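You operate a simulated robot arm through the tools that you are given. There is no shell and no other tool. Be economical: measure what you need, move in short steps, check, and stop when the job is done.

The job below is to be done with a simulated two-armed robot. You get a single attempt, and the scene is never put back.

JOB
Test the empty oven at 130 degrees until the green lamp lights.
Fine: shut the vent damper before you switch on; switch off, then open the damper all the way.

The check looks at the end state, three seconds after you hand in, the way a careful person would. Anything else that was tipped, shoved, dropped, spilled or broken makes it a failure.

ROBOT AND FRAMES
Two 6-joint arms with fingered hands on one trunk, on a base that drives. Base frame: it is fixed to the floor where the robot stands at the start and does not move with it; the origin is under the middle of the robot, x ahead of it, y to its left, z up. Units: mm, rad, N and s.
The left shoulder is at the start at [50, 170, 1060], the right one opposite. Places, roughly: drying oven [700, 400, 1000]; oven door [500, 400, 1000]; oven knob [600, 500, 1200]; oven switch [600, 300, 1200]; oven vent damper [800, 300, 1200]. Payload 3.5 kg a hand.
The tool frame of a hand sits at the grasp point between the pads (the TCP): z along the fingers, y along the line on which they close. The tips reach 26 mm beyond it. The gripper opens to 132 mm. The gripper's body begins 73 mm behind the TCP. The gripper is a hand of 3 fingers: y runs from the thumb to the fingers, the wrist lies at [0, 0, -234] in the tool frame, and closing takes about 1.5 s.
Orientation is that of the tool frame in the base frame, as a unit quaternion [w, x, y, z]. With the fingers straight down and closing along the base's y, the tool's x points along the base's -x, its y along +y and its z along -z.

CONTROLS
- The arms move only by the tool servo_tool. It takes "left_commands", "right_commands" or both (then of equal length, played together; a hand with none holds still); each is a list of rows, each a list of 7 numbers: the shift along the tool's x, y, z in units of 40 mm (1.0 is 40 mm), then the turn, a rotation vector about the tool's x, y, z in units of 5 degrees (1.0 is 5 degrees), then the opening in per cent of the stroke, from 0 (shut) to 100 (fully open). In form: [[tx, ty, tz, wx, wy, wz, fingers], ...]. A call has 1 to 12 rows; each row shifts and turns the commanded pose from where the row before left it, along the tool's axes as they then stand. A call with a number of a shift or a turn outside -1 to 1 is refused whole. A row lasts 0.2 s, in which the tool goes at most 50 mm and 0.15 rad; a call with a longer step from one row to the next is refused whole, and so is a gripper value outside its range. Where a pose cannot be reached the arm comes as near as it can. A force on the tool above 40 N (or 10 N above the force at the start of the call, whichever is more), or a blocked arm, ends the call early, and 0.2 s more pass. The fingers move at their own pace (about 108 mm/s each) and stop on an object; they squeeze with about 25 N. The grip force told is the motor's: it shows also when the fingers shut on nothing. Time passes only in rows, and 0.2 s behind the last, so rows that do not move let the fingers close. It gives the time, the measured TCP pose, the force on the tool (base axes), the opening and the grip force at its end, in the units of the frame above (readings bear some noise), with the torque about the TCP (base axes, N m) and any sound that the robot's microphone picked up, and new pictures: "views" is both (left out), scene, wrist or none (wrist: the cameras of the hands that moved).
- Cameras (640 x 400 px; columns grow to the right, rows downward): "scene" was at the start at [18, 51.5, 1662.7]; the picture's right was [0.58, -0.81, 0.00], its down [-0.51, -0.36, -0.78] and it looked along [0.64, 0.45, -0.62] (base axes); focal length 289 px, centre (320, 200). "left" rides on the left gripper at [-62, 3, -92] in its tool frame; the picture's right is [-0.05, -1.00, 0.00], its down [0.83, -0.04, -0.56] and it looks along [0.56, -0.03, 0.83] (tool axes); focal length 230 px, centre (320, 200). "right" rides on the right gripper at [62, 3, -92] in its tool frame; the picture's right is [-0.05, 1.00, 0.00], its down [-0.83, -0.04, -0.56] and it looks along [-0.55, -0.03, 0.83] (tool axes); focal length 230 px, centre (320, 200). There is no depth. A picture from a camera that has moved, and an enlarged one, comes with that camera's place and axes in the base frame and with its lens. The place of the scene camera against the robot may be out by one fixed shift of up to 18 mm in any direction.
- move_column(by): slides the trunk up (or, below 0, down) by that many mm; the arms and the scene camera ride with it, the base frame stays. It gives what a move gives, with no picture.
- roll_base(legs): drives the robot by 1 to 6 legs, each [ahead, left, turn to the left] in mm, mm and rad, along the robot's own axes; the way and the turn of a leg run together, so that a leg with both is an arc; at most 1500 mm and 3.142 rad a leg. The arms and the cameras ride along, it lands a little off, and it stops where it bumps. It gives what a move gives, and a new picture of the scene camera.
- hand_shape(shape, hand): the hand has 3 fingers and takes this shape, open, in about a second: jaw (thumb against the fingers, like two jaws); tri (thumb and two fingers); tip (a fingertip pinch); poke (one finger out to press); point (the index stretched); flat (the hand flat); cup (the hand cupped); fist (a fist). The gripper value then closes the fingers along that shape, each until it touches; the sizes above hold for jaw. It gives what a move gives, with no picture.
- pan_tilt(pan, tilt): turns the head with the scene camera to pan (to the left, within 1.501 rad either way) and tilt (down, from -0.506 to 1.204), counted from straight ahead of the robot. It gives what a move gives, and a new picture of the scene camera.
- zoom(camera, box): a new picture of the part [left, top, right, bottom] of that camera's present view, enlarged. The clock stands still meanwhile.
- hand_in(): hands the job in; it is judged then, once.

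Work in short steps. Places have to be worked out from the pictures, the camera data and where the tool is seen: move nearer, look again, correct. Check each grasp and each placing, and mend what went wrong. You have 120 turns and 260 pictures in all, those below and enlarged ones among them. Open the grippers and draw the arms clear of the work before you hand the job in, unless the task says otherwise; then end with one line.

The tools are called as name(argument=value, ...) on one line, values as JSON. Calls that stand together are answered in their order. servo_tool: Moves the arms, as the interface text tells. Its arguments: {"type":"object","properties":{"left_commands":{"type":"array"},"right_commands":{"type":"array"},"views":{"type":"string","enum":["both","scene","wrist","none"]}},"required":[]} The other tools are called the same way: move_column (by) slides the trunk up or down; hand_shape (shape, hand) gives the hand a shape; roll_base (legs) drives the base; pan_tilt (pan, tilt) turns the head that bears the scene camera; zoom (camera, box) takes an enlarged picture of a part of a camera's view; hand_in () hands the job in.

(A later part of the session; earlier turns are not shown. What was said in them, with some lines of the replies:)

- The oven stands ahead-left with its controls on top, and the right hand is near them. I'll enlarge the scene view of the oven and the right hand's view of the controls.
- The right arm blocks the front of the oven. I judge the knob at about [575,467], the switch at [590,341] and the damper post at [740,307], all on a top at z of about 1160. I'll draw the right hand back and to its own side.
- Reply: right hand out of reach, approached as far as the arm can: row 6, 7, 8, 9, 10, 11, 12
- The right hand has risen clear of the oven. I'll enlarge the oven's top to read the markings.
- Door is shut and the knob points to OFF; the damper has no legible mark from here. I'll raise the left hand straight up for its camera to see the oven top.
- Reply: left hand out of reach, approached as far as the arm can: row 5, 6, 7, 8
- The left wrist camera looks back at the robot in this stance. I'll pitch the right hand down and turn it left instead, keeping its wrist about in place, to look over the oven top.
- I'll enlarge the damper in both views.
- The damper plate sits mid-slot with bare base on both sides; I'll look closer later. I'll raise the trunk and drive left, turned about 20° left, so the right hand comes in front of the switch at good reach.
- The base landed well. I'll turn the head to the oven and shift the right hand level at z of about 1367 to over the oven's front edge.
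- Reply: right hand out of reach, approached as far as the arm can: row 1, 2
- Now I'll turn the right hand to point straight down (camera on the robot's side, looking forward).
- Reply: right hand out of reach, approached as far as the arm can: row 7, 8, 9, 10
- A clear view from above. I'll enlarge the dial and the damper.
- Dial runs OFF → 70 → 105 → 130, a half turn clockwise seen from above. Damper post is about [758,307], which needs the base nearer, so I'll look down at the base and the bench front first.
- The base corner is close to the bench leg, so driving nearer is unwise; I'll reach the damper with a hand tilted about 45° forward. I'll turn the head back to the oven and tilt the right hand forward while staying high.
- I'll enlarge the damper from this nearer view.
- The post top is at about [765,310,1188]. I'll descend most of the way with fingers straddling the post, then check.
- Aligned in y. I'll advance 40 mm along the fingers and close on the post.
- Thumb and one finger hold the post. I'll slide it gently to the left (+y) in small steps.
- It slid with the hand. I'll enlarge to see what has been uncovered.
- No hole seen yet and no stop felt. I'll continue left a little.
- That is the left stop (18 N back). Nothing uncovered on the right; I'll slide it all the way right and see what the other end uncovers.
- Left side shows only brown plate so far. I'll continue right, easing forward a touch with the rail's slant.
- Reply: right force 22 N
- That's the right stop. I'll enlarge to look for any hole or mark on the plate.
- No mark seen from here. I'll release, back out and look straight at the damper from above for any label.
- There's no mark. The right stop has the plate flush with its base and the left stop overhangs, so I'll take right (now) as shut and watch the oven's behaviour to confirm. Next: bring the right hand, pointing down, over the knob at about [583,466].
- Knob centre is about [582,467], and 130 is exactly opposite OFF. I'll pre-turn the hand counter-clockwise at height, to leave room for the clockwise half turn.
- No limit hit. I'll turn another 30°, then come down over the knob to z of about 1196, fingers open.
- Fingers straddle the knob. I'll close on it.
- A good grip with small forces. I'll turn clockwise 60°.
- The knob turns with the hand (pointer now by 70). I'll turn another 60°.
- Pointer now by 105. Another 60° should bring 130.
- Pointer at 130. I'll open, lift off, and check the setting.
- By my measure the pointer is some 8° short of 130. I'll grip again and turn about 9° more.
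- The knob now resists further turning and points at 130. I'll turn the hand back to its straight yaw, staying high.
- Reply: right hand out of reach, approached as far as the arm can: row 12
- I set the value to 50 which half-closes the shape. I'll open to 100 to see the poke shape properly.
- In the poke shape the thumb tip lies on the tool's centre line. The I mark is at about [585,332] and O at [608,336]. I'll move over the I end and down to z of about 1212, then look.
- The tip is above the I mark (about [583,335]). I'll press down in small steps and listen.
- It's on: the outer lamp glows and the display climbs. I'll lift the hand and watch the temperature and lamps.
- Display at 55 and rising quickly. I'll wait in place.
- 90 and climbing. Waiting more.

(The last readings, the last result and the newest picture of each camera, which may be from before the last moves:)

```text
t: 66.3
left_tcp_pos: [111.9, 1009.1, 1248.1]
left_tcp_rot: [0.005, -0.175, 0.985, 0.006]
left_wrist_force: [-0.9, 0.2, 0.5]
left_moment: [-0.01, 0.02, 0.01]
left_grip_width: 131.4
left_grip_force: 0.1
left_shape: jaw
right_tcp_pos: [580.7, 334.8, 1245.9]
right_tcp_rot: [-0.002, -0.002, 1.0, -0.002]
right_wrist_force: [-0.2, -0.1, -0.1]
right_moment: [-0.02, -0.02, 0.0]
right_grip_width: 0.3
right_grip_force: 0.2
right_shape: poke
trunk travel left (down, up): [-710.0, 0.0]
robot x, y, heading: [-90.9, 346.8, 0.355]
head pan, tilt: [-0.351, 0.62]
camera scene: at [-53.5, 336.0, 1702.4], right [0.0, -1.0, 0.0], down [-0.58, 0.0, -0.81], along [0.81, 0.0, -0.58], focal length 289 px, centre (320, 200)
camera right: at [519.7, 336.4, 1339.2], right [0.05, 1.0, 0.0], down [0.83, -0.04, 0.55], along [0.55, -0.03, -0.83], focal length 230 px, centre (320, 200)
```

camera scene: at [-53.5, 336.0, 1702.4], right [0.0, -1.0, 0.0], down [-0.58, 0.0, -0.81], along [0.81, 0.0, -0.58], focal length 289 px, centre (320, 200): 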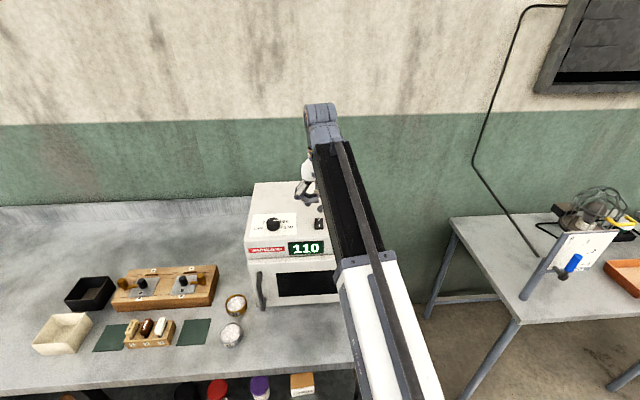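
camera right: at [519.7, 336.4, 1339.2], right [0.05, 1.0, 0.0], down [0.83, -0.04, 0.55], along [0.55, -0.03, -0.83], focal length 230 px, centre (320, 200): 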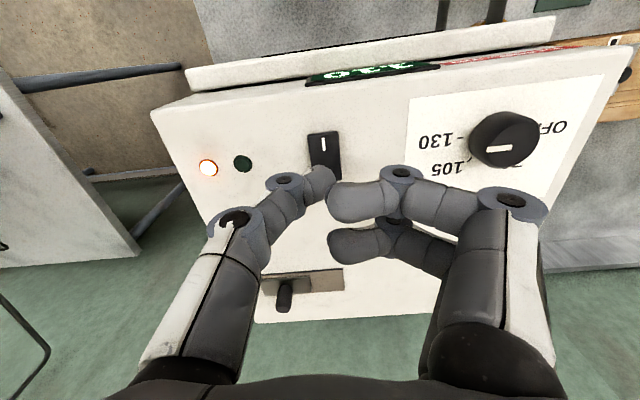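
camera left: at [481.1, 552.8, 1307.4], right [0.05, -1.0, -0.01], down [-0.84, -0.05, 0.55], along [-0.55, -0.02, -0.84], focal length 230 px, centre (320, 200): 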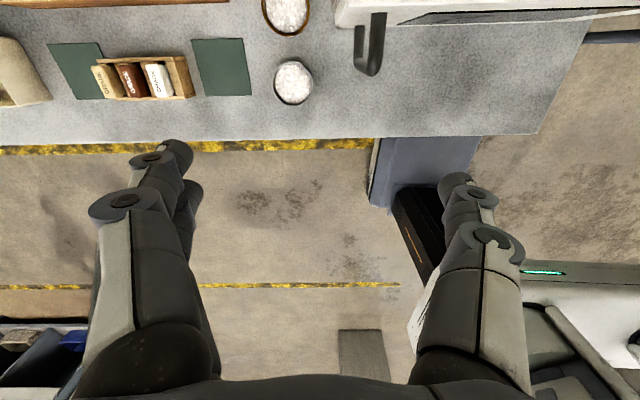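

110. The approach fits a limit near 130; keep waiting.

servo_tool(right_commands=[[0, 0, 0, 0, 0, 0, 100], [0, 0, 0, 0, 0, 0, 100], [0, 0, 0, 0, 0, 0, 100], [0, 0, 0, 0, 0, 0, 100], [0, 0, 0, 0, 0, 0, 100], [0, 0, 0, 0, 0, 0, 100], [0, 0, 0, 0, 0, 0, 100], [0, 0, 0, 0, 0, 0, 100], [0, 0, 0, 0, 0, 0, 100], [0, 0, 0, 0, 0, 0, 100], [0, 0, 0, 0, 0, 0, 100], [0, 0, 0, 0, 0, 0, 100]], views="scene")

servo_tool(right_commands=[[0, 0, 0, 0, 0, 0, 100], [0, 0, 0, 0, 0, 0, 100], [0, 0, 0, 0, 0, 0, 100], [0, 0, 0, 0, 0, 0, 100], [0, 0, 0, 0, 0, 0, 100], [0, 0, 0, 0, 0, 0, 100], [0, 0, 0, 0, 0, 0, 100], [0, 0, 0, 0, 0, 0, 100]], views="both")

```text
t: 68.9
left_tcp_pos: [111.5, 1009.9, 1249.0]
left_tcp_rot: [0.004, -0.174, 0.985, 0.006]
left_wrist_force: [0.9, -0.5, -0.2]
left_moment: [0.01, 0.01, 0.0]
left_grip_width: 131.8
left_grip_force: 0.1
left_shape: jaw
right_tcp_pos: [580.9, 334.2, 1246.0]
right_tcp_rot: [-0.003, -0.003, 1.0, -0.002]
right_wrist_force: [0.6, 0.1, -0.7]
right_moment: [0.01, 0.0, -0.05]
right_grip_width: 0.0
right_grip_force: 0.0
right_shape: poke
trunk travel left (down, up): [-710.0, 0.0]
robot x, y, heading: [-92.0, 347.8, 0.354]
head pan, tilt: [-0.351, 0.62]
camera scene: at [-53.5, 336.0, 1702.4], right [0.0, -1.0, 0.0], down [-0.58, 0.0, -0.81], along [0.81, 0.0, -0.58], focal length 289 px, centre (320, 200)
```

scene: 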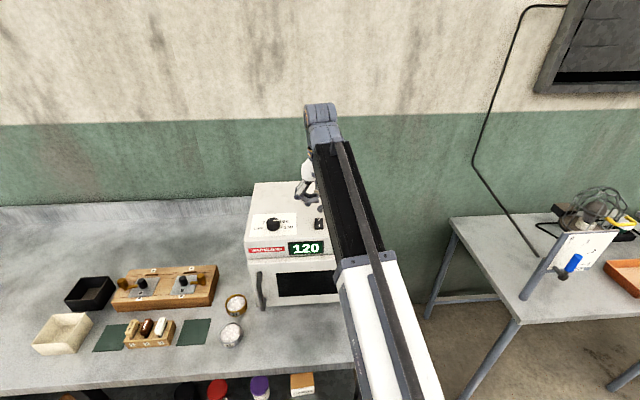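

```text
t: 70.7
left_tcp_pos: [111.6, 1009.7, 1247.7]
left_tcp_rot: [0.004, -0.174, 0.985, 0.006]
left_wrist_force: [-0.3, -0.7, 0.3]
left_moment: [0.01, 0.05, 0.02]
left_grip_width: 132.0
left_grip_force: 0.1
left_shape: jaw
right_tcp_pos: [581.4, 334.6, 1246.2]
right_tcp_rot: [-0.002, -0.003, 1.0, -0.001]
right_wrist_force: [-0.9, 0.3, -0.4]
right_moment: [-0.02, 0.01, 0.0]
right_grip_width: 0.0
right_grip_force: 0.0
right_shape: poke
trunk travel left (down, up): [-710.0, 0.0]
robot x, y, heading: [-93.2, 348.2, 0.352]
head pan, tilt: [-0.351, 0.62]
camera scene: at [-53.5, 336.0, 1702.4], right [0.0, -1.0, 0.0], down [-0.58, 0.0, -0.81], along [0.81, 0.0, -0.58], focal length 289 px, centre (320, 200)
camera right: at [519.7, 336.4, 1339.2], right [0.05, 1.0, 0.0], down [0.83, -0.04, 0.55], along [0.55, -0.03, -0.83], focal length 230 px, centre (320, 200)
```

scene: 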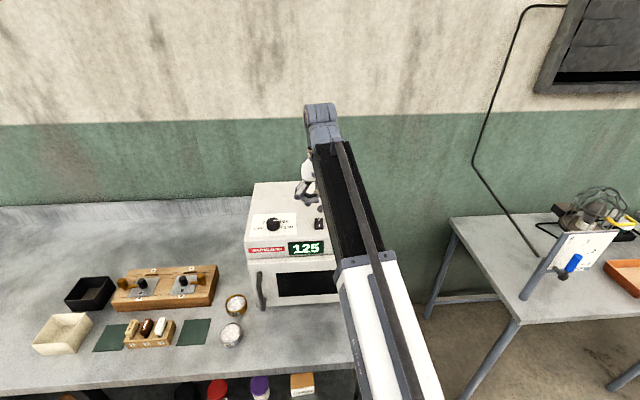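
right: 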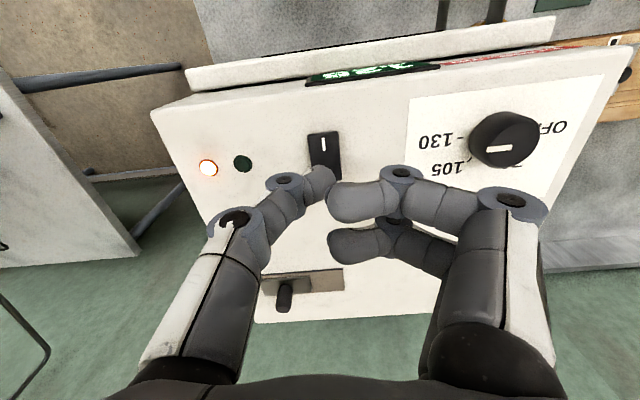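

125. While waiting I'll move over the O end of the switch (about x=609).

servo_tool(right_commands=[[-0.36, 0.03, 0, 0, 0, 0, 100], [-0.36, 0, 0, 0, 0, 0, 100], [0, 0, 0, 0, 0, 0, 100], [0, 0, 0, 0, 0, 0, 100], [0, 0, 0, 0, 0, 0, 100], [0, 0, 0, 0, 0, 0, 100], [0, 0, 0, 0, 0, 0, 100], [0, 0, 0, 0, 0, 0, 100]], views="both")

```text
t: 72.5
left_tcp_pos: [112.2, 1010.0, 1248.1]
left_tcp_rot: [0.005, -0.175, 0.985, 0.006]
left_wrist_force: [0.6, 0.1, 0.7]
left_moment: [0.04, 0.04, 0.0]
left_grip_width: 131.9
left_grip_force: 0.0
left_shape: jaw
right_tcp_pos: [610.3, 336.5, 1244.5]
right_tcp_rot: [-0.003, -0.003, 1.0, -0.002]
right_wrist_force: [-1.0, 0.3, -0.3]
right_moment: [-0.01, 0.0, 0.02]
right_grip_width: 0.0
right_grip_force: 0.1
right_shape: poke
trunk travel left (down, up): [-710.0, 0.0]
robot x, y, heading: [-95.3, 346.2, 0.349]
head pan, tilt: [-0.351, 0.62]
camera scene: at [-53.5, 336.0, 1702.4], right [0.0, -1.0, 0.0], down [-0.58, 0.0, -0.81], along [0.81, 0.0, -0.58], focal length 289 px, centre (320, 200)
camera right: at [548.3, 338.4, 1338.3], right [0.05, 1.0, 0.0], down [0.83, -0.04, 0.55], along [0.55, -0.03, -0.83], focal length 230 px, centre (320, 200)
```

scene: 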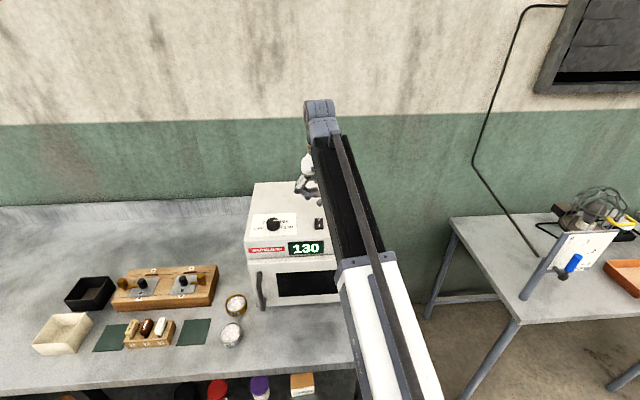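
right: 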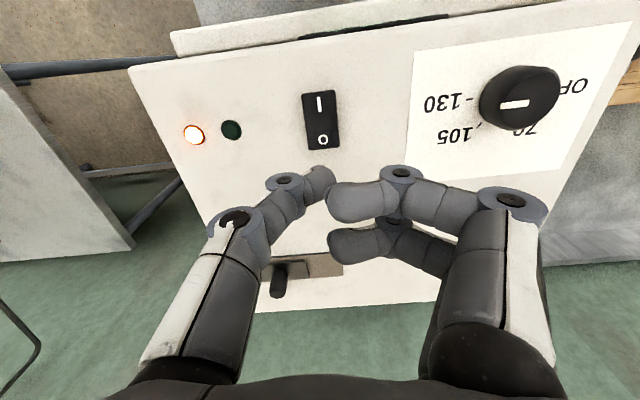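

The display reads 130, but the green lamp is not yet lit. I'll wait on.

servo_tool(right_commands=[[0, 0, 0, 0, 0, 0, 100], [0, 0, 0, 0, 0, 0, 100], [0, 0, 0, 0, 0, 0, 100], [0, 0, 0, 0, 0, 0, 100], [0, 0, 0, 0, 0, 0, 100], [0, 0, 0, 0, 0, 0, 100], [0, 0, 0, 0, 0, 0, 100], [0, 0, 0, 0, 0, 0, 100], [0, 0, 0, 0, 0, 0, 100], [0, 0, 0, 0, 0, 0, 100]], views="both")

```text
t: 74.7
left_tcp_pos: [111.5, 1009.3, 1248.5]
left_tcp_rot: [0.004, -0.174, 0.985, 0.006]
left_wrist_force: [1.0, -0.7, -0.8]
left_moment: [-0.01, -0.01, 0.0]
left_grip_width: 132.0
left_grip_force: 0.1
left_shape: jaw
right_tcp_pos: [610.5, 335.8, 1244.8]
right_tcp_rot: [-0.002, -0.004, 1.0, -0.001]
right_wrist_force: [-0.6, 0.1, 0.2]
right_moment: [0.02, 0.0, 0.02]
right_grip_width: 0.1
right_grip_force: 0.1
right_shape: poke
trunk travel left (down, up): [-710.0, 0.0]
robot x, y, heading: [-91.4, 345.9, 0.353]
head pan, tilt: [-0.351, 0.62]
camera scene: at [-53.5, 336.0, 1702.4], right [0.0, -1.0, 0.0], down [-0.58, 0.0, -0.81], along [0.81, 0.0, -0.58], focal length 289 px, centre (320, 200)
camera right: at [548.3, 338.4, 1338.3], right [0.05, 1.0, 0.0], down [0.83, -0.04, 0.55], along [0.55, -0.03, -0.83], focal length 230 px, centre (320, 200)
```

scene: 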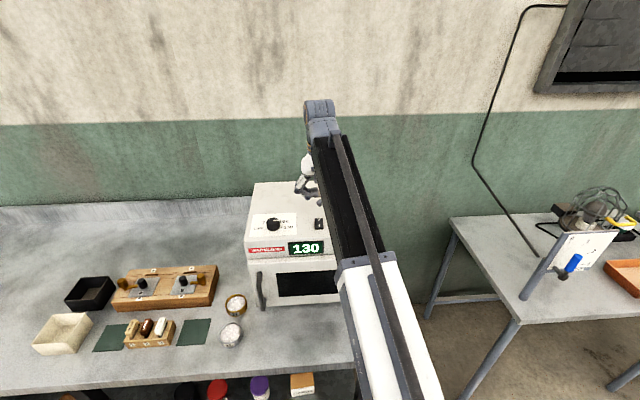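
right: 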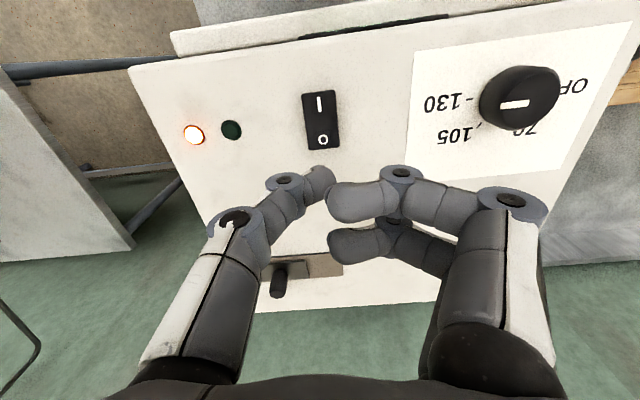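

Still 130 with only the heating lamp. Keep waiting several seconds.

servo_tool(right_commands=[[0, 0, 0, 0, 0, 0, 100], [0, 0, 0, 0, 0, 0, 100], [0, 0, 0, 0, 0, 0, 100], [0, 0, 0, 0, 0, 0, 100], [0, 0, 0, 0, 0, 0, 100], [0, 0, 0, 0, 0, 0, 100], [0, 0, 0, 0, 0, 0, 100], [0, 0, 0, 0, 0, 0, 100], [0, 0, 0, 0, 0, 0, 100], [0, 0, 0, 0, 0, 0, 100], [0, 0, 0, 0, 0, 0, 100], [0, 0, 0, 0, 0, 0, 100]], views="wrist")

servo_tool(right_commands=[[0, 0, 0, 0, 0, 0, 100], [0, 0, 0, 0, 0, 0, 100], [0, 0, 0, 0, 0, 0, 100], [0, 0, 0, 0, 0, 0, 100], [0, 0, 0, 0, 0, 0, 100], [0, 0, 0, 0, 0, 0, 100], [0, 0, 0, 0, 0, 0, 100], [0, 0, 0, 0, 0, 0, 100], [0, 0, 0, 0, 0, 0, 100], [0, 0, 0, 0, 0, 0, 100], [0, 0, 0, 0, 0, 0, 100], [0, 0, 0, 0, 0, 0, 100]], views="both")

```text
t: 77.3
left_tcp_pos: [111.7, 1009.0, 1247.9]
left_tcp_rot: [0.005, -0.175, 0.985, 0.006]
left_wrist_force: [0.6, -0.1, -0.4]
left_moment: [0.04, -0.01, -0.01]
left_grip_width: 131.8
left_grip_force: 0.1
left_shape: jaw
right_tcp_pos: [610.1, 337.0, 1244.2]
right_tcp_rot: [-0.003, -0.003, 1.0, -0.001]
right_wrist_force: [0.5, 0.3, 0.1]
right_moment: [0.0, -0.02, 0.0]
right_grip_width: 0.1
right_grip_force: 0.1
right_shape: poke
trunk travel left (down, up): [-710.0, 0.0]
robot x, y, heading: [-90.6, 345.2, 0.352]
head pan, tilt: [-0.351, 0.62]
camera right: at [548.3, 338.4, 1338.3], right [0.05, 1.0, 0.0], down [0.83, -0.04, 0.55], along [0.55, -0.03, -0.83], focal length 230 px, centre (320, 200)
```

right: 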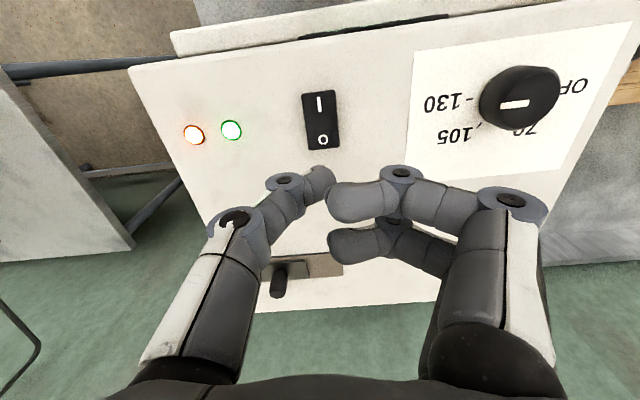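

```text
t: 79.9
left_tcp_pos: [110.7, 1009.1, 1248.6]
left_tcp_rot: [0.004, -0.174, 0.985, 0.006]
left_wrist_force: [0.1, -0.5, 0.6]
left_moment: [0.0, -0.04, -0.01]
left_grip_width: 132.0
left_grip_force: 0.0
left_shape: jaw
right_tcp_pos: [609.9, 336.5, 1246.8]
right_tcp_rot: [-0.003, -0.003, 1.0, -0.002]
right_wrist_force: [0.4, -0.3, -0.3]
right_moment: [0.0, -0.01, 0.01]
right_grip_width: 0.3
right_grip_force: 0.1
right_shape: poke
trunk travel left (down, up): [-710.0, 0.0]
robot x, y, heading: [-89.0, 345.1, 0.353]
head pan, tilt: [-0.351, 0.62]
camera scene: at [-53.5, 336.0, 1702.4], right [0.0, -1.0, 0.0], down [-0.58, 0.0, -0.81], along [0.81, 0.0, -0.58], focal length 289 px, centre (320, 200)
camera right: at [548.3, 338.4, 1338.3], right [0.05, 1.0, 0.0], down [0.83, -0.04, 0.55], along [0.55, -0.03, -0.83], focal length 230 px, centre (320, 200)
```

scene: 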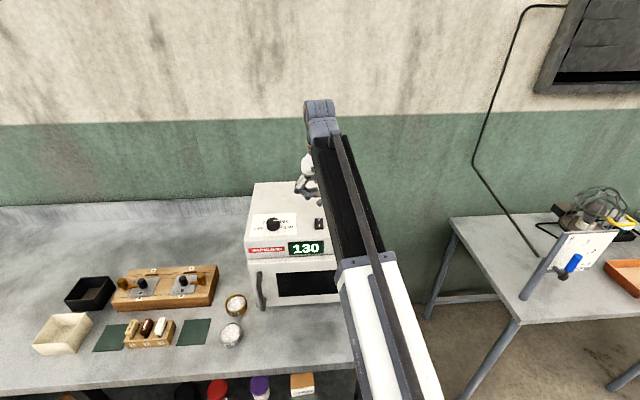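
right: 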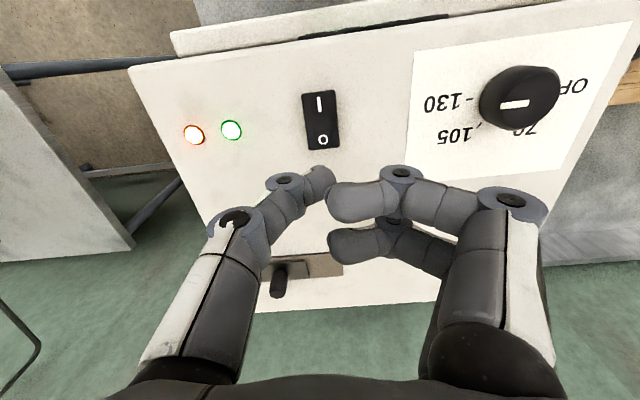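

The green lamp is lit at 130. Now I'll press the O end to switch off.

servo_tool(right_commands=[[0, 0, 0.4, 0, 0, 0, 100], [0, 0, 0.4, 0, 0, 0, 100], [0, 0, 0.1, 0, 0, 0, 100], [0, 0, 0.1, 0, 0, 0, 100], [0, 0, 0.1, 0, 0, 0, 100], [0, 0, 0.1, 0, 0, 0, 100], [0, 0, 0, 0, 0, 0, 100]], views="wrist")

```text
t: 81.5
left_tcp_pos: [110.5, 1008.5, 1248.0]
left_tcp_rot: [0.004, -0.175, 0.985, 0.006]
left_wrist_force: [0.2, -0.4, 0.1]
left_moment: [0.02, -0.01, 0.01]
left_grip_width: 131.9
left_grip_force: 0.0
left_shape: jaw
right_tcp_pos: [608.6, 335.3, 1198.2]
right_tcp_rot: [-0.003, -0.004, 1.0, -0.002]
right_wrist_force: [-0.4, 0.8, 0.2]
right_moment: [0.0, 0.03, -0.02]
right_grip_width: 0.0
right_grip_force: 0.1
right_shape: poke
trunk travel left (down, up): [-710.0, 0.0]
robot x, y, heading: [-90.3, 349.3, 0.351]
head pan, tilt: [-0.351, 0.62]
camera right: at [548.4, 337.6, 1290.5], right [0.05, 1.0, 0.0], down [0.83, -0.04, 0.55], along [0.55, -0.03, -0.83], focal length 230 px, centre (320, 200)
```

right: 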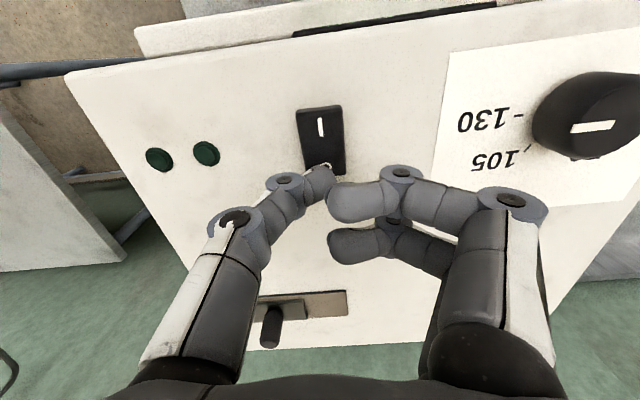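

Both lamps are out: it's off. I'll lift, return the hand to the jaw shape, and tilt forward towards the damper again.

servo_tool(right_commands=[[0, 0, -0.6, 0, 0, 0, 100], [0, 0, -0.6, 0, 0, 0, 100], [0, 0, 0, 0, 0, 0, 100]], views="none")

hand_shape(hand="right", shape="jaw")

servo_tool(right_commands=[[-0.25, -0.14, 0, 0, -1, 0, 50], [-0.25, -0.14, 0, 0, -1, 0, 50], [-0.25, -0.14, 0, 0, -1, 0, 50], [-0.25, -0.14, 0, 0, -1, 0, 50], [-0.25, -0.14, 0, 0, -1, 0, 50], [-0.25, -0.14, 0, 0, -1, 0, 50], [-0.25, -0.14, 0, 0, -1, 0, 50], [-0.25, -0.14, 0, 0, -1, 0, 50], [-0.25, -0.14, 0, 0, -1, 0, 50], [0, 0, 0, 0, 0, 0, 50]], views="wrist")

```text
t: 82.3
left_tcp_pos: [111.1, 1009.7, 1248.1]
left_tcp_rot: [0.004, -0.175, 0.985, 0.006]
left_wrist_force: [0.9, -0.2, -0.1]
left_moment: [0.0, -0.01, -0.02]
left_grip_width: 132.0
left_grip_force: 0.0
left_shape: jaw
right_tcp_pos: [610.1, 334.8, 1245.8]
right_tcp_rot: [-0.003, -0.003, 1.0, -0.001]
right_wrist_force: [0.5, -0.5, -0.1]
right_moment: [0.0, -0.02, -0.01]
right_grip_width: 0.0
right_grip_force: 0.0
right_shape: poke
trunk travel left (down, up): [-710.0, 0.0]
robot x, y, heading: [-92.2, 350.3, 0.355]
head pan, tilt: [-0.351, 0.62]
```

```text
t: 83.2
left_tcp_pos: [112.5, 1009.9, 1247.8]
left_tcp_rot: [0.004, -0.175, 0.984, 0.007]
left_wrist_force: [-0.2, -0.1, 0.1]
left_moment: [0.0, 0.01, -0.02]
left_grip_width: 131.6
left_grip_force: 0.0
left_shape: jaw
right_tcp_pos: [608.4, 334.0, 1244.0]
right_tcp_rot: [-0.002, -0.003, 1.0, -0.002]
right_wrist_force: [0.2, -0.1, -0.3]
right_moment: [0.03, -0.05, 0.03]
right_grip_width: 132.1
right_grip_force: 0.1
right_shape: jaw
trunk travel left (down, up): [-710.0, 0.0]
robot x, y, heading: [-93.1, 347.9, 0.352]
head pan, tilt: [-0.351, 0.62]
```

```text
t: 85.4
left_tcp_pos: [112.0, 1009.7, 1248.9]
left_tcp_rot: [0.005, -0.175, 0.985, 0.005]
left_wrist_force: [-0.1, -0.7, -0.5]
left_moment: [-0.01, -0.03, -0.03]
left_grip_width: 131.9
left_grip_force: 0.0
left_shape: jaw
right_tcp_pos: [693.1, 285.2, 1274.2]
right_tcp_rot: [0.381, -0.004, 0.925, 0.0]
right_wrist_force: [0.0, -0.5, -0.1]
right_moment: [0.03, 0.0, -0.03]
right_grip_width: 66.7
right_grip_force: 0.1
right_shape: jaw
trunk travel left (down, up): [-710.0, 0.0]
robot x, y, heading: [-90.1, 352.7, 0.354]
head pan, tilt: [-0.351, 0.62]
camera right: at [584.4, 287.4, 1297.1], right [0.03, 1.0, 0.03], down [0.2, -0.04, 0.98], along [0.98, -0.02, -0.2], focal length 230 px, centre (320, 200)
```

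right: 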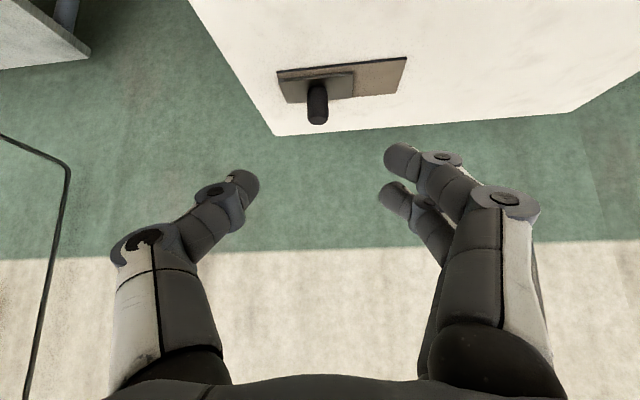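

Post at [765,284]; aligned. I'll advance onto it and close.

servo_tool(right_commands=[[0.05, 0, 0.63, 0, 0, 0, 50], [0.05, 0, 0.63, 0, 0, 0, 50], [0.05, 0, 0.63, 0, 0, 0, 50], [0.05, 0, 0.6, 0, 0, 0, 50], [0, 0, 0, 0, 0, 0, 30], [0, 0, 0, 0, 0, 0, 0], [0, 0, 0, 0, 0, 0, 0], [0, 0, 0, 0, 0, 0, 0], [0, 0, 0, 0, 0, 0, 0]], views="wrist")

```text
t: 87.4
left_tcp_pos: [112.8, 1008.7, 1248.5]
left_tcp_rot: [0.004, -0.175, 0.985, 0.005]
left_wrist_force: [-0.2, -0.1, 0.0]
left_moment: [0.01, 0.01, -0.03]
left_grip_width: 132.2
left_grip_force: 0.0
left_shape: jaw
right_tcp_pos: [759.4, 285.4, 1197.3]
right_tcp_rot: [0.38, -0.004, 0.925, -0.001]
right_wrist_force: [6.1, -0.6, -1.9]
right_moment: [0.17, -0.08, 0.04]
right_grip_width: 0.1
right_grip_force: 25.1
right_shape: jaw
trunk travel left (down, up): [-710.0, 0.0]
robot x, y, heading: [-88.0, 346.1, 0.349]
head pan, tilt: [-0.351, 0.62]
camera right: at [650.6, 287.2, 1221.5], right [0.03, 1.0, 0.03], down [0.2, -0.04, 0.98], along [0.98, -0.02, -0.2], focal length 230 px, centre (320, 200)
```

right: 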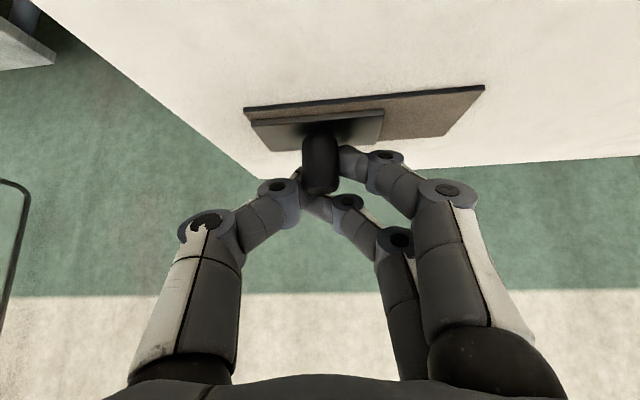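

Held by thumb and both fingers. I'll slide it left along the rail to the stop.

servo_tool(right_commands=[[0.01, 0.2, -0.01, 0, 0, 0, 0], [0.015, 0.22, -0.015, 0, 0, 0, 0], [0.015, 0.22, -0.015, 0, 0, 0, 0], [0.015, 0.22, -0.015, 0, 0, 0, 0], [0.015, 0.2, -0.015, 0, 0, 0, 0], [0, 0.15, 0, 0, 0, 0, 0], [0, 0.15, 0, 0, 0, 0, 0], [0, 0, 0, 0, 0, 0, 0]], views="wrist")

```text
t: 89.2
left_tcp_pos: [112.3, 1006.6, 1248.6]
left_tcp_rot: [0.004, -0.174, 0.985, 0.006]
left_wrist_force: [-0.8, 0.2, 0.6]
left_moment: [0.03, -0.03, 0.02]
left_grip_width: 131.7
left_grip_force: 0.1
left_shape: jaw
right_tcp_pos: [755.3, 334.2, 1198.1]
right_tcp_rot: [0.381, -0.002, 0.924, -0.002]
right_wrist_force: [19.6, -22.5, 6.8]
right_moment: [-0.14, -0.28, 0.06]
right_grip_width: 0.0
right_grip_force: 25.2
right_shape: jaw
trunk travel left (down, up): [-710.0, 0.0]
robot x, y, heading: [-87.0, 347.7, 0.348]
head pan, tilt: [-0.351, 0.62]
camera right: at [646.1, 336.2, 1221.2], right [0.04, 1.0, 0.03], down [0.2, -0.04, 0.98], along [0.98, -0.03, -0.2], focal length 230 px, centre (320, 200)
```

right: 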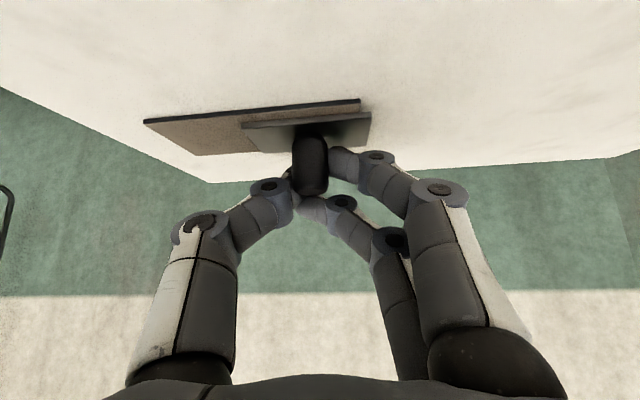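

At the left stop (23 N). I'll open, back out along the fingers, and check.

servo_tool(right_commands=[[0, 0, 0, 0, 0, 0, 30], [0, 0, 0, 0, 0, 0, 50], [0, 0, 0, 0, 0, 0, 50], [0, 0, 0, 0, 0, 0, 50], [0, 0, -0.6, 0, 0, 0, 50], [0, 0, -0.9, 0, 0, 0, 50], [0, 0, -0.9, 0, 0, 0, 50], [0, 0, -0.5, 0, 0, 0, 50], [0, 0, 0, 0, 0, 0, 50]], views="both")

zoom(camera="right", box=[200, 0, 440, 130])

```text
t: 91.2
left_tcp_pos: [112.0, 1008.5, 1248.5]
left_tcp_rot: [0.004, -0.174, 0.985, 0.006]
left_wrist_force: [-0.1, 0.1, -0.7]
left_moment: [-0.03, -0.02, 0.0]
left_grip_width: 131.7
left_grip_force: 0.1
left_shape: jaw
right_tcp_pos: [672.3, 341.6, 1275.9]
right_tcp_rot: [0.381, -0.004, 0.925, 0.0]
right_wrist_force: [-0.3, -0.3, 0.7]
right_moment: [-0.01, 0.0, -0.01]
right_grip_width: 65.3
right_grip_force: 0.1
right_shape: jaw
trunk travel left (down, up): [-710.0, 0.0]
robot x, y, heading: [-91.2, 349.8, 0.349]
head pan, tilt: [-0.351, 0.62]
camera scene: at [-53.3, 336.0, 1702.4], right [0.0, -1.0, 0.0], down [-0.58, 0.0, -0.81], along [0.81, 0.0, -0.58], focal length 289 px, centre (320, 200)
camera right: at [563.4, 343.0, 1300.9], right [0.03, 1.0, 0.03], down [0.2, -0.04, 0.98], along [0.98, -0.02, -0.2], focal length 230 px, centre (320, 200)
```

scene: 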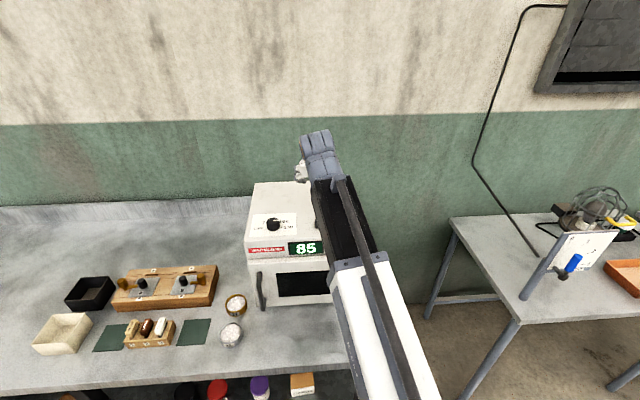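
right: 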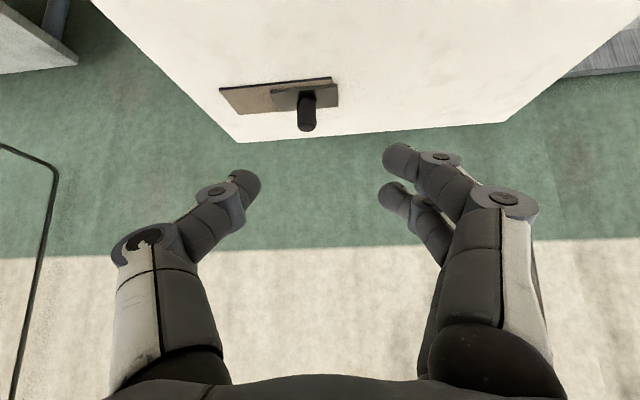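

```text
2.67 times, centred on (320, 65) of right
camera zoom: at [563.4, 343.0, 1300.9], right [0.03, 1.0, 0.03], down [0.2, -0.04, 0.98], along [0.98, -0.02, -0.2], focal length 614 px, centre (320, 560)
```

zoom: 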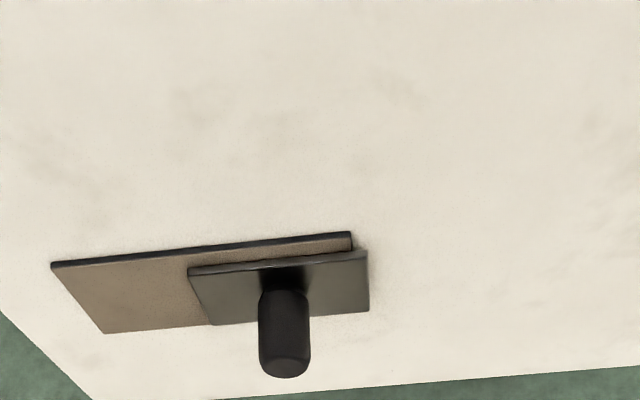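

The damper rests at the left stop and the display has fallen to 85. I'll draw the hand further away and watch the cooling rate as a check on which end is open.

servo_tool(right_commands=[[0, 0, -0.9, 0, 0, 0, 60], [0, 0, -0.9, 0, 0, 0, 60], [0, 0, -0.9, 0, 0, 0, 60], [0, 0, -0.9, 0, 0, 0, 60], [0, 0, 0, 0, 0, 0, 60]], views="scene")

servo_tool(right_commands=[[0, 0, 0, 0, 0, 0, 60], [0, 0, 0, 0, 0, 0, 60], [0, 0, 0, 0, 0, 0, 60], [0, 0, 0, 0, 0, 0, 60], [0, 0, 0, 0, 0, 0, 60], [0, 0, 0, 0, 0, 0, 60], [0, 0, 0, 0, 0, 0, 60], [0, 0, 0, 0, 0, 0, 60], [0, 0, 0, 0, 0, 0, 60], [0, 0, 0, 0, 0, 0, 60], [0, 0, 0, 0, 0, 0, 60], [0, 0, 0, 0, 0, 0, 60]], views="scene")

```text
t: 92.4
left_tcp_pos: [111.8, 1007.8, 1248.0]
left_tcp_rot: [0.004, -0.175, 0.985, 0.006]
left_wrist_force: [-0.9, -0.2, 0.2]
left_moment: [0.03, 0.0, 0.0]
left_grip_width: 131.9
left_grip_force: 0.0
left_shape: jaw
right_tcp_pos: [569.6, 340.3, 1382.3]
right_tcp_rot: [0.38, -0.004, 0.925, -0.001]
right_wrist_force: [0.4, -0.5, 0.4]
right_moment: [-0.03, -0.03, 0.01]
right_grip_width: 78.6
right_grip_force: 0.0
right_shape: jaw
trunk travel left (down, up): [-710.0, 0.0]
robot x, y, heading: [-90.5, 347.2, 0.352]
head pan, tilt: [-0.351, 0.62]
camera scene: at [-53.2, 336.0, 1702.4], right [0.0, -1.0, 0.0], down [-0.58, 0.0, -0.81], along [0.81, 0.0, -0.58], focal length 289 px, centre (320, 200)
```

scene: 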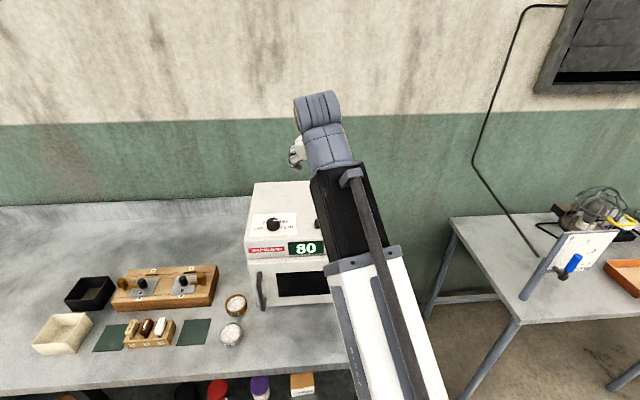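

```text
t: 95.0
left_tcp_pos: [112.7, 1010.4, 1249.1]
left_tcp_rot: [0.004, -0.175, 0.985, 0.006]
left_wrist_force: [0.9, 0.3, -0.2]
left_moment: [-0.02, 0.0, 0.05]
left_grip_width: 132.0
left_grip_force: 0.0
left_shape: jaw
right_tcp_pos: [569.6, 339.4, 1381.8]
right_tcp_rot: [0.38, -0.004, 0.925, 0.0]
right_wrist_force: [-0.4, -0.6, -0.1]
right_moment: [0.02, 0.0, 0.0]
right_grip_width: 78.6
right_grip_force: 0.0
right_shape: jaw
trunk travel left (down, up): [-710.0, 0.0]
robot x, y, heading: [-93.5, 347.4, 0.352]
head pan, tilt: [-0.351, 0.62]
camera scene: at [-53.5, 336.0, 1702.4], right [0.0, -1.0, 0.0], down [-0.58, 0.0, -0.81], along [0.81, 0.0, -0.58], focal length 289 px, centre (320, 200)
```

scene: 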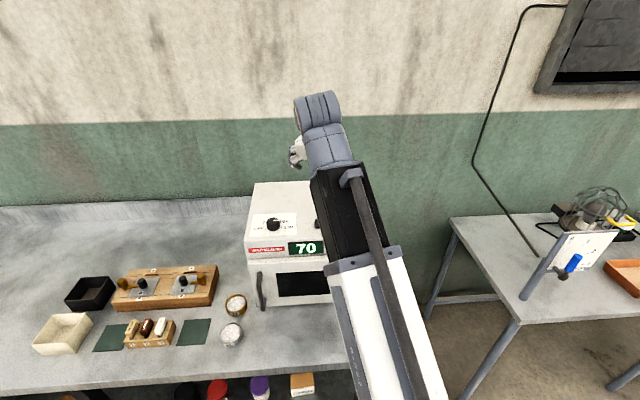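

Inconclusive so far; I'll watch the cooling a little longer.

servo_tool(right_commands=[[0, 0, 0, 0, 0, 0, 60], [0, 0, 0, 0, 0, 0, 60], [0, 0, 0, 0, 0, 0, 60], [0, 0, 0, 0, 0, 0, 60], [0, 0, 0, 0, 0, 0, 60], [0, 0, 0, 0, 0, 0, 60], [0, 0, 0, 0, 0, 0, 60], [0, 0, 0, 0, 0, 0, 60], [0, 0, 0, 0, 0, 0, 60], [0, 0, 0, 0, 0, 0, 60], [0, 0, 0, 0, 0, 0, 60], [0, 0, 0, 0, 0, 0, 60]], views="scene")

servo_tool(right_commands=[[0, 0, 0, 0, 0, 0, 60], [0, 0, 0, 0, 0, 0, 60], [0, 0, 0, 0, 0, 0, 60], [0, 0, 0, 0, 0, 0, 60], [0, 0, 0, 0, 0, 0, 60], [0, 0, 0, 0, 0, 0, 60], [0, 0, 0, 0, 0, 0, 60], [0, 0, 0, 0, 0, 0, 60], [0, 0, 0, 0, 0, 0, 60], [0, 0, 0, 0, 0, 0, 60], [0, 0, 0, 0, 0, 0, 60], [0, 0, 0, 0, 0, 0, 60]], views="scene")

```text
t: 97.6
left_tcp_pos: [112.6, 1008.9, 1249.4]
left_tcp_rot: [0.004, -0.175, 0.985, 0.006]
left_wrist_force: [0.1, 0.5, 0.5]
left_moment: [0.0, -0.01, -0.01]
left_grip_width: 131.6
left_grip_force: 0.1
left_shape: jaw
right_tcp_pos: [569.0, 338.5, 1382.1]
right_tcp_rot: [0.38, -0.004, 0.925, 0.0]
right_wrist_force: [-0.2, 0.6, -0.6]
right_moment: [0.0, 0.01, 0.03]
right_grip_width: 78.8
right_grip_force: 0.1
right_shape: jaw
trunk travel left (down, up): [-710.0, 0.0]
robot x, y, heading: [-95.2, 346.8, 0.354]
head pan, tilt: [-0.351, 0.62]
camera scene: at [-53.5, 336.0, 1702.4], right [0.0, -1.0, 0.0], down [-0.58, 0.0, -0.81], along [0.81, 0.0, -0.58], focal length 289 px, centre (320, 200)
```

scene: 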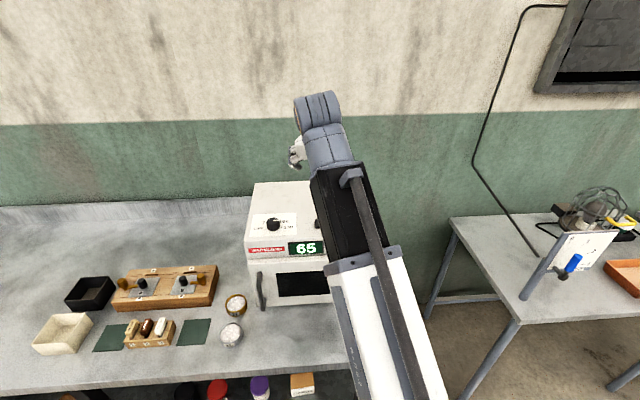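

```text
t: 100.2
left_tcp_pos: [111.2, 1009.0, 1248.2]
left_tcp_rot: [0.005, -0.174, 0.985, 0.006]
left_wrist_force: [0.1, -0.4, 0.2]
left_moment: [0.02, 0.04, -0.02]
left_grip_width: 131.9
left_grip_force: 0.0
left_shape: jaw
right_tcp_pos: [568.9, 339.3, 1382.8]
right_tcp_rot: [0.38, -0.004, 0.925, -0.001]
right_wrist_force: [0.1, -0.9, -0.5]
right_moment: [0.03, -0.01, 0.01]
right_grip_width: 78.3
right_grip_force: 0.0
right_shape: jaw
trunk travel left (down, up): [-710.0, 0.0]
robot x, y, heading: [-91.9, 344.3, 0.353]
head pan, tilt: [-0.351, 0.62]
camera scene: at [-53.5, 336.0, 1702.4], right [0.0, -1.0, 0.0], down [-0.58, 0.0, -0.81], along [0.81, 0.0, -0.58], focal length 289 px, centre (320, 200)
```

scene: 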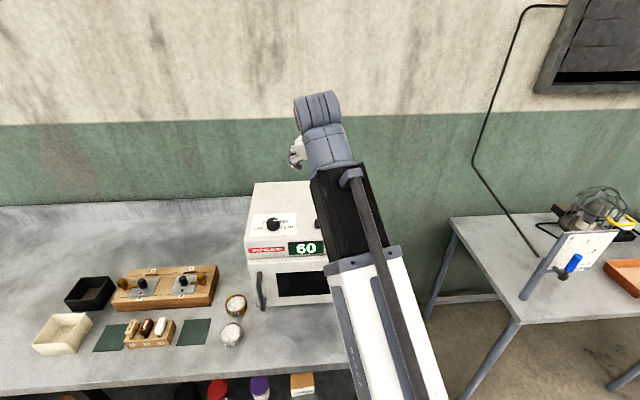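

Cooling shows no dependence on the damper. The oven held exactly 130 with the plate at the right stop and the slide's flush end is the right one, so I keep right as shut and left (now) as open. I'll open the hand and back the robot off to clear the work and take a final look.

servo_tool(right_commands=[[0, 0, -0.5, 0, 0, 0, 100], [0, 0, -0.5, 0, 0, 0, 100], [0, 0, 0, 0, 0, 0, 100], [0, 0, 0, 0, 0, 0, 100]], views="none")

roll_base(legs=[[-200, 0, 0]])

zoom(camera="scene", box=[200, 140, 420, 280])

```text
t: 101.2
left_tcp_pos: [111.5, 1009.2, 1247.9]
left_tcp_rot: [0.004, -0.174, 0.985, 0.006]
left_wrist_force: [-0.5, 0.2, 0.6]
left_moment: [-0.02, 0.01, -0.05]
left_grip_width: 132.0
left_grip_force: 0.1
left_shape: jaw
right_tcp_pos: [541.3, 339.5, 1412.2]
right_tcp_rot: [0.381, -0.005, 0.924, 0.0]
right_wrist_force: [0.5, -0.5, 0.6]
right_moment: [0.03, -0.01, 0.0]
right_grip_width: 132.0
right_grip_force: 0.0
right_shape: jaw
trunk travel left (down, up): [-710.0, 0.0]
robot x, y, heading: [-90.6, 350.4, 0.347]
head pan, tilt: [-0.351, 0.62]
```

```text
t: 102.8
left_tcp_pos: [-81.2, 939.0, 1248.5]
left_tcp_rot: [0.005, -0.175, 0.985, 0.006]
left_wrist_force: [-0.8, 0.9, 1.0]
left_moment: [0.01, -0.03, -0.01]
left_grip_width: 131.8
left_grip_force: 0.0
left_shape: jaw
right_tcp_pos: [348.0, 267.8, 1411.8]
right_tcp_rot: [0.381, -0.003, 0.925, -0.001]
right_wrist_force: [0.2, -0.4, 0.7]
right_moment: [-0.02, 0.0, 0.0]
right_grip_width: 132.0
right_grip_force: 0.1
right_shape: jaw
trunk travel left (down, up): [-710.0, 0.0]
robot x, y, heading: [-281.6, 277.9, 0.348]
head pan, tilt: [-0.351, 0.62]
camera scene: at [-246.9, 265.0, 1702.5], right [0.0, -1.0, 0.0], down [-0.58, 0.0, -0.81], along [0.81, 0.0, -0.58], focal length 289 px, centre (320, 200)
```

scene: 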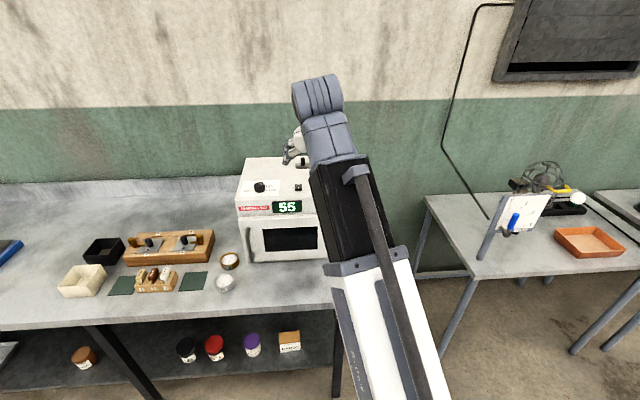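

```text
2.86 times, centred on (310, 210) of scene
camera zoom: at [-246.9, 265.0, 1702.5], right [0.0, -1.0, 0.0], down [-0.58, 0.0, -0.81], along [0.81, 0.0, -0.58], focal length 825 px, centre (349, 171)
```

zoom: 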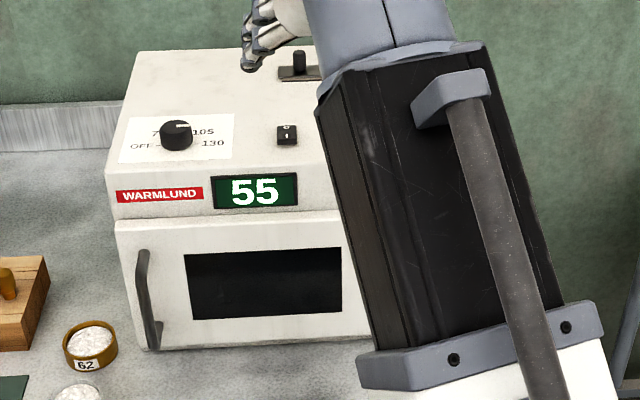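

Switch off, knob at 130, damper at the left stop, nothing else disturbed, both hands open and clear. I'll hand in.

hand_in()

```text
The job is handed in.
```

The empty oven was run at 130 degrees until the green lamp lit, then switched off, and the damper was slid to its left stop. The damper has no markings, so taking right as shut before switch-on and left as open is my best judgement. The knob is still set to 130.
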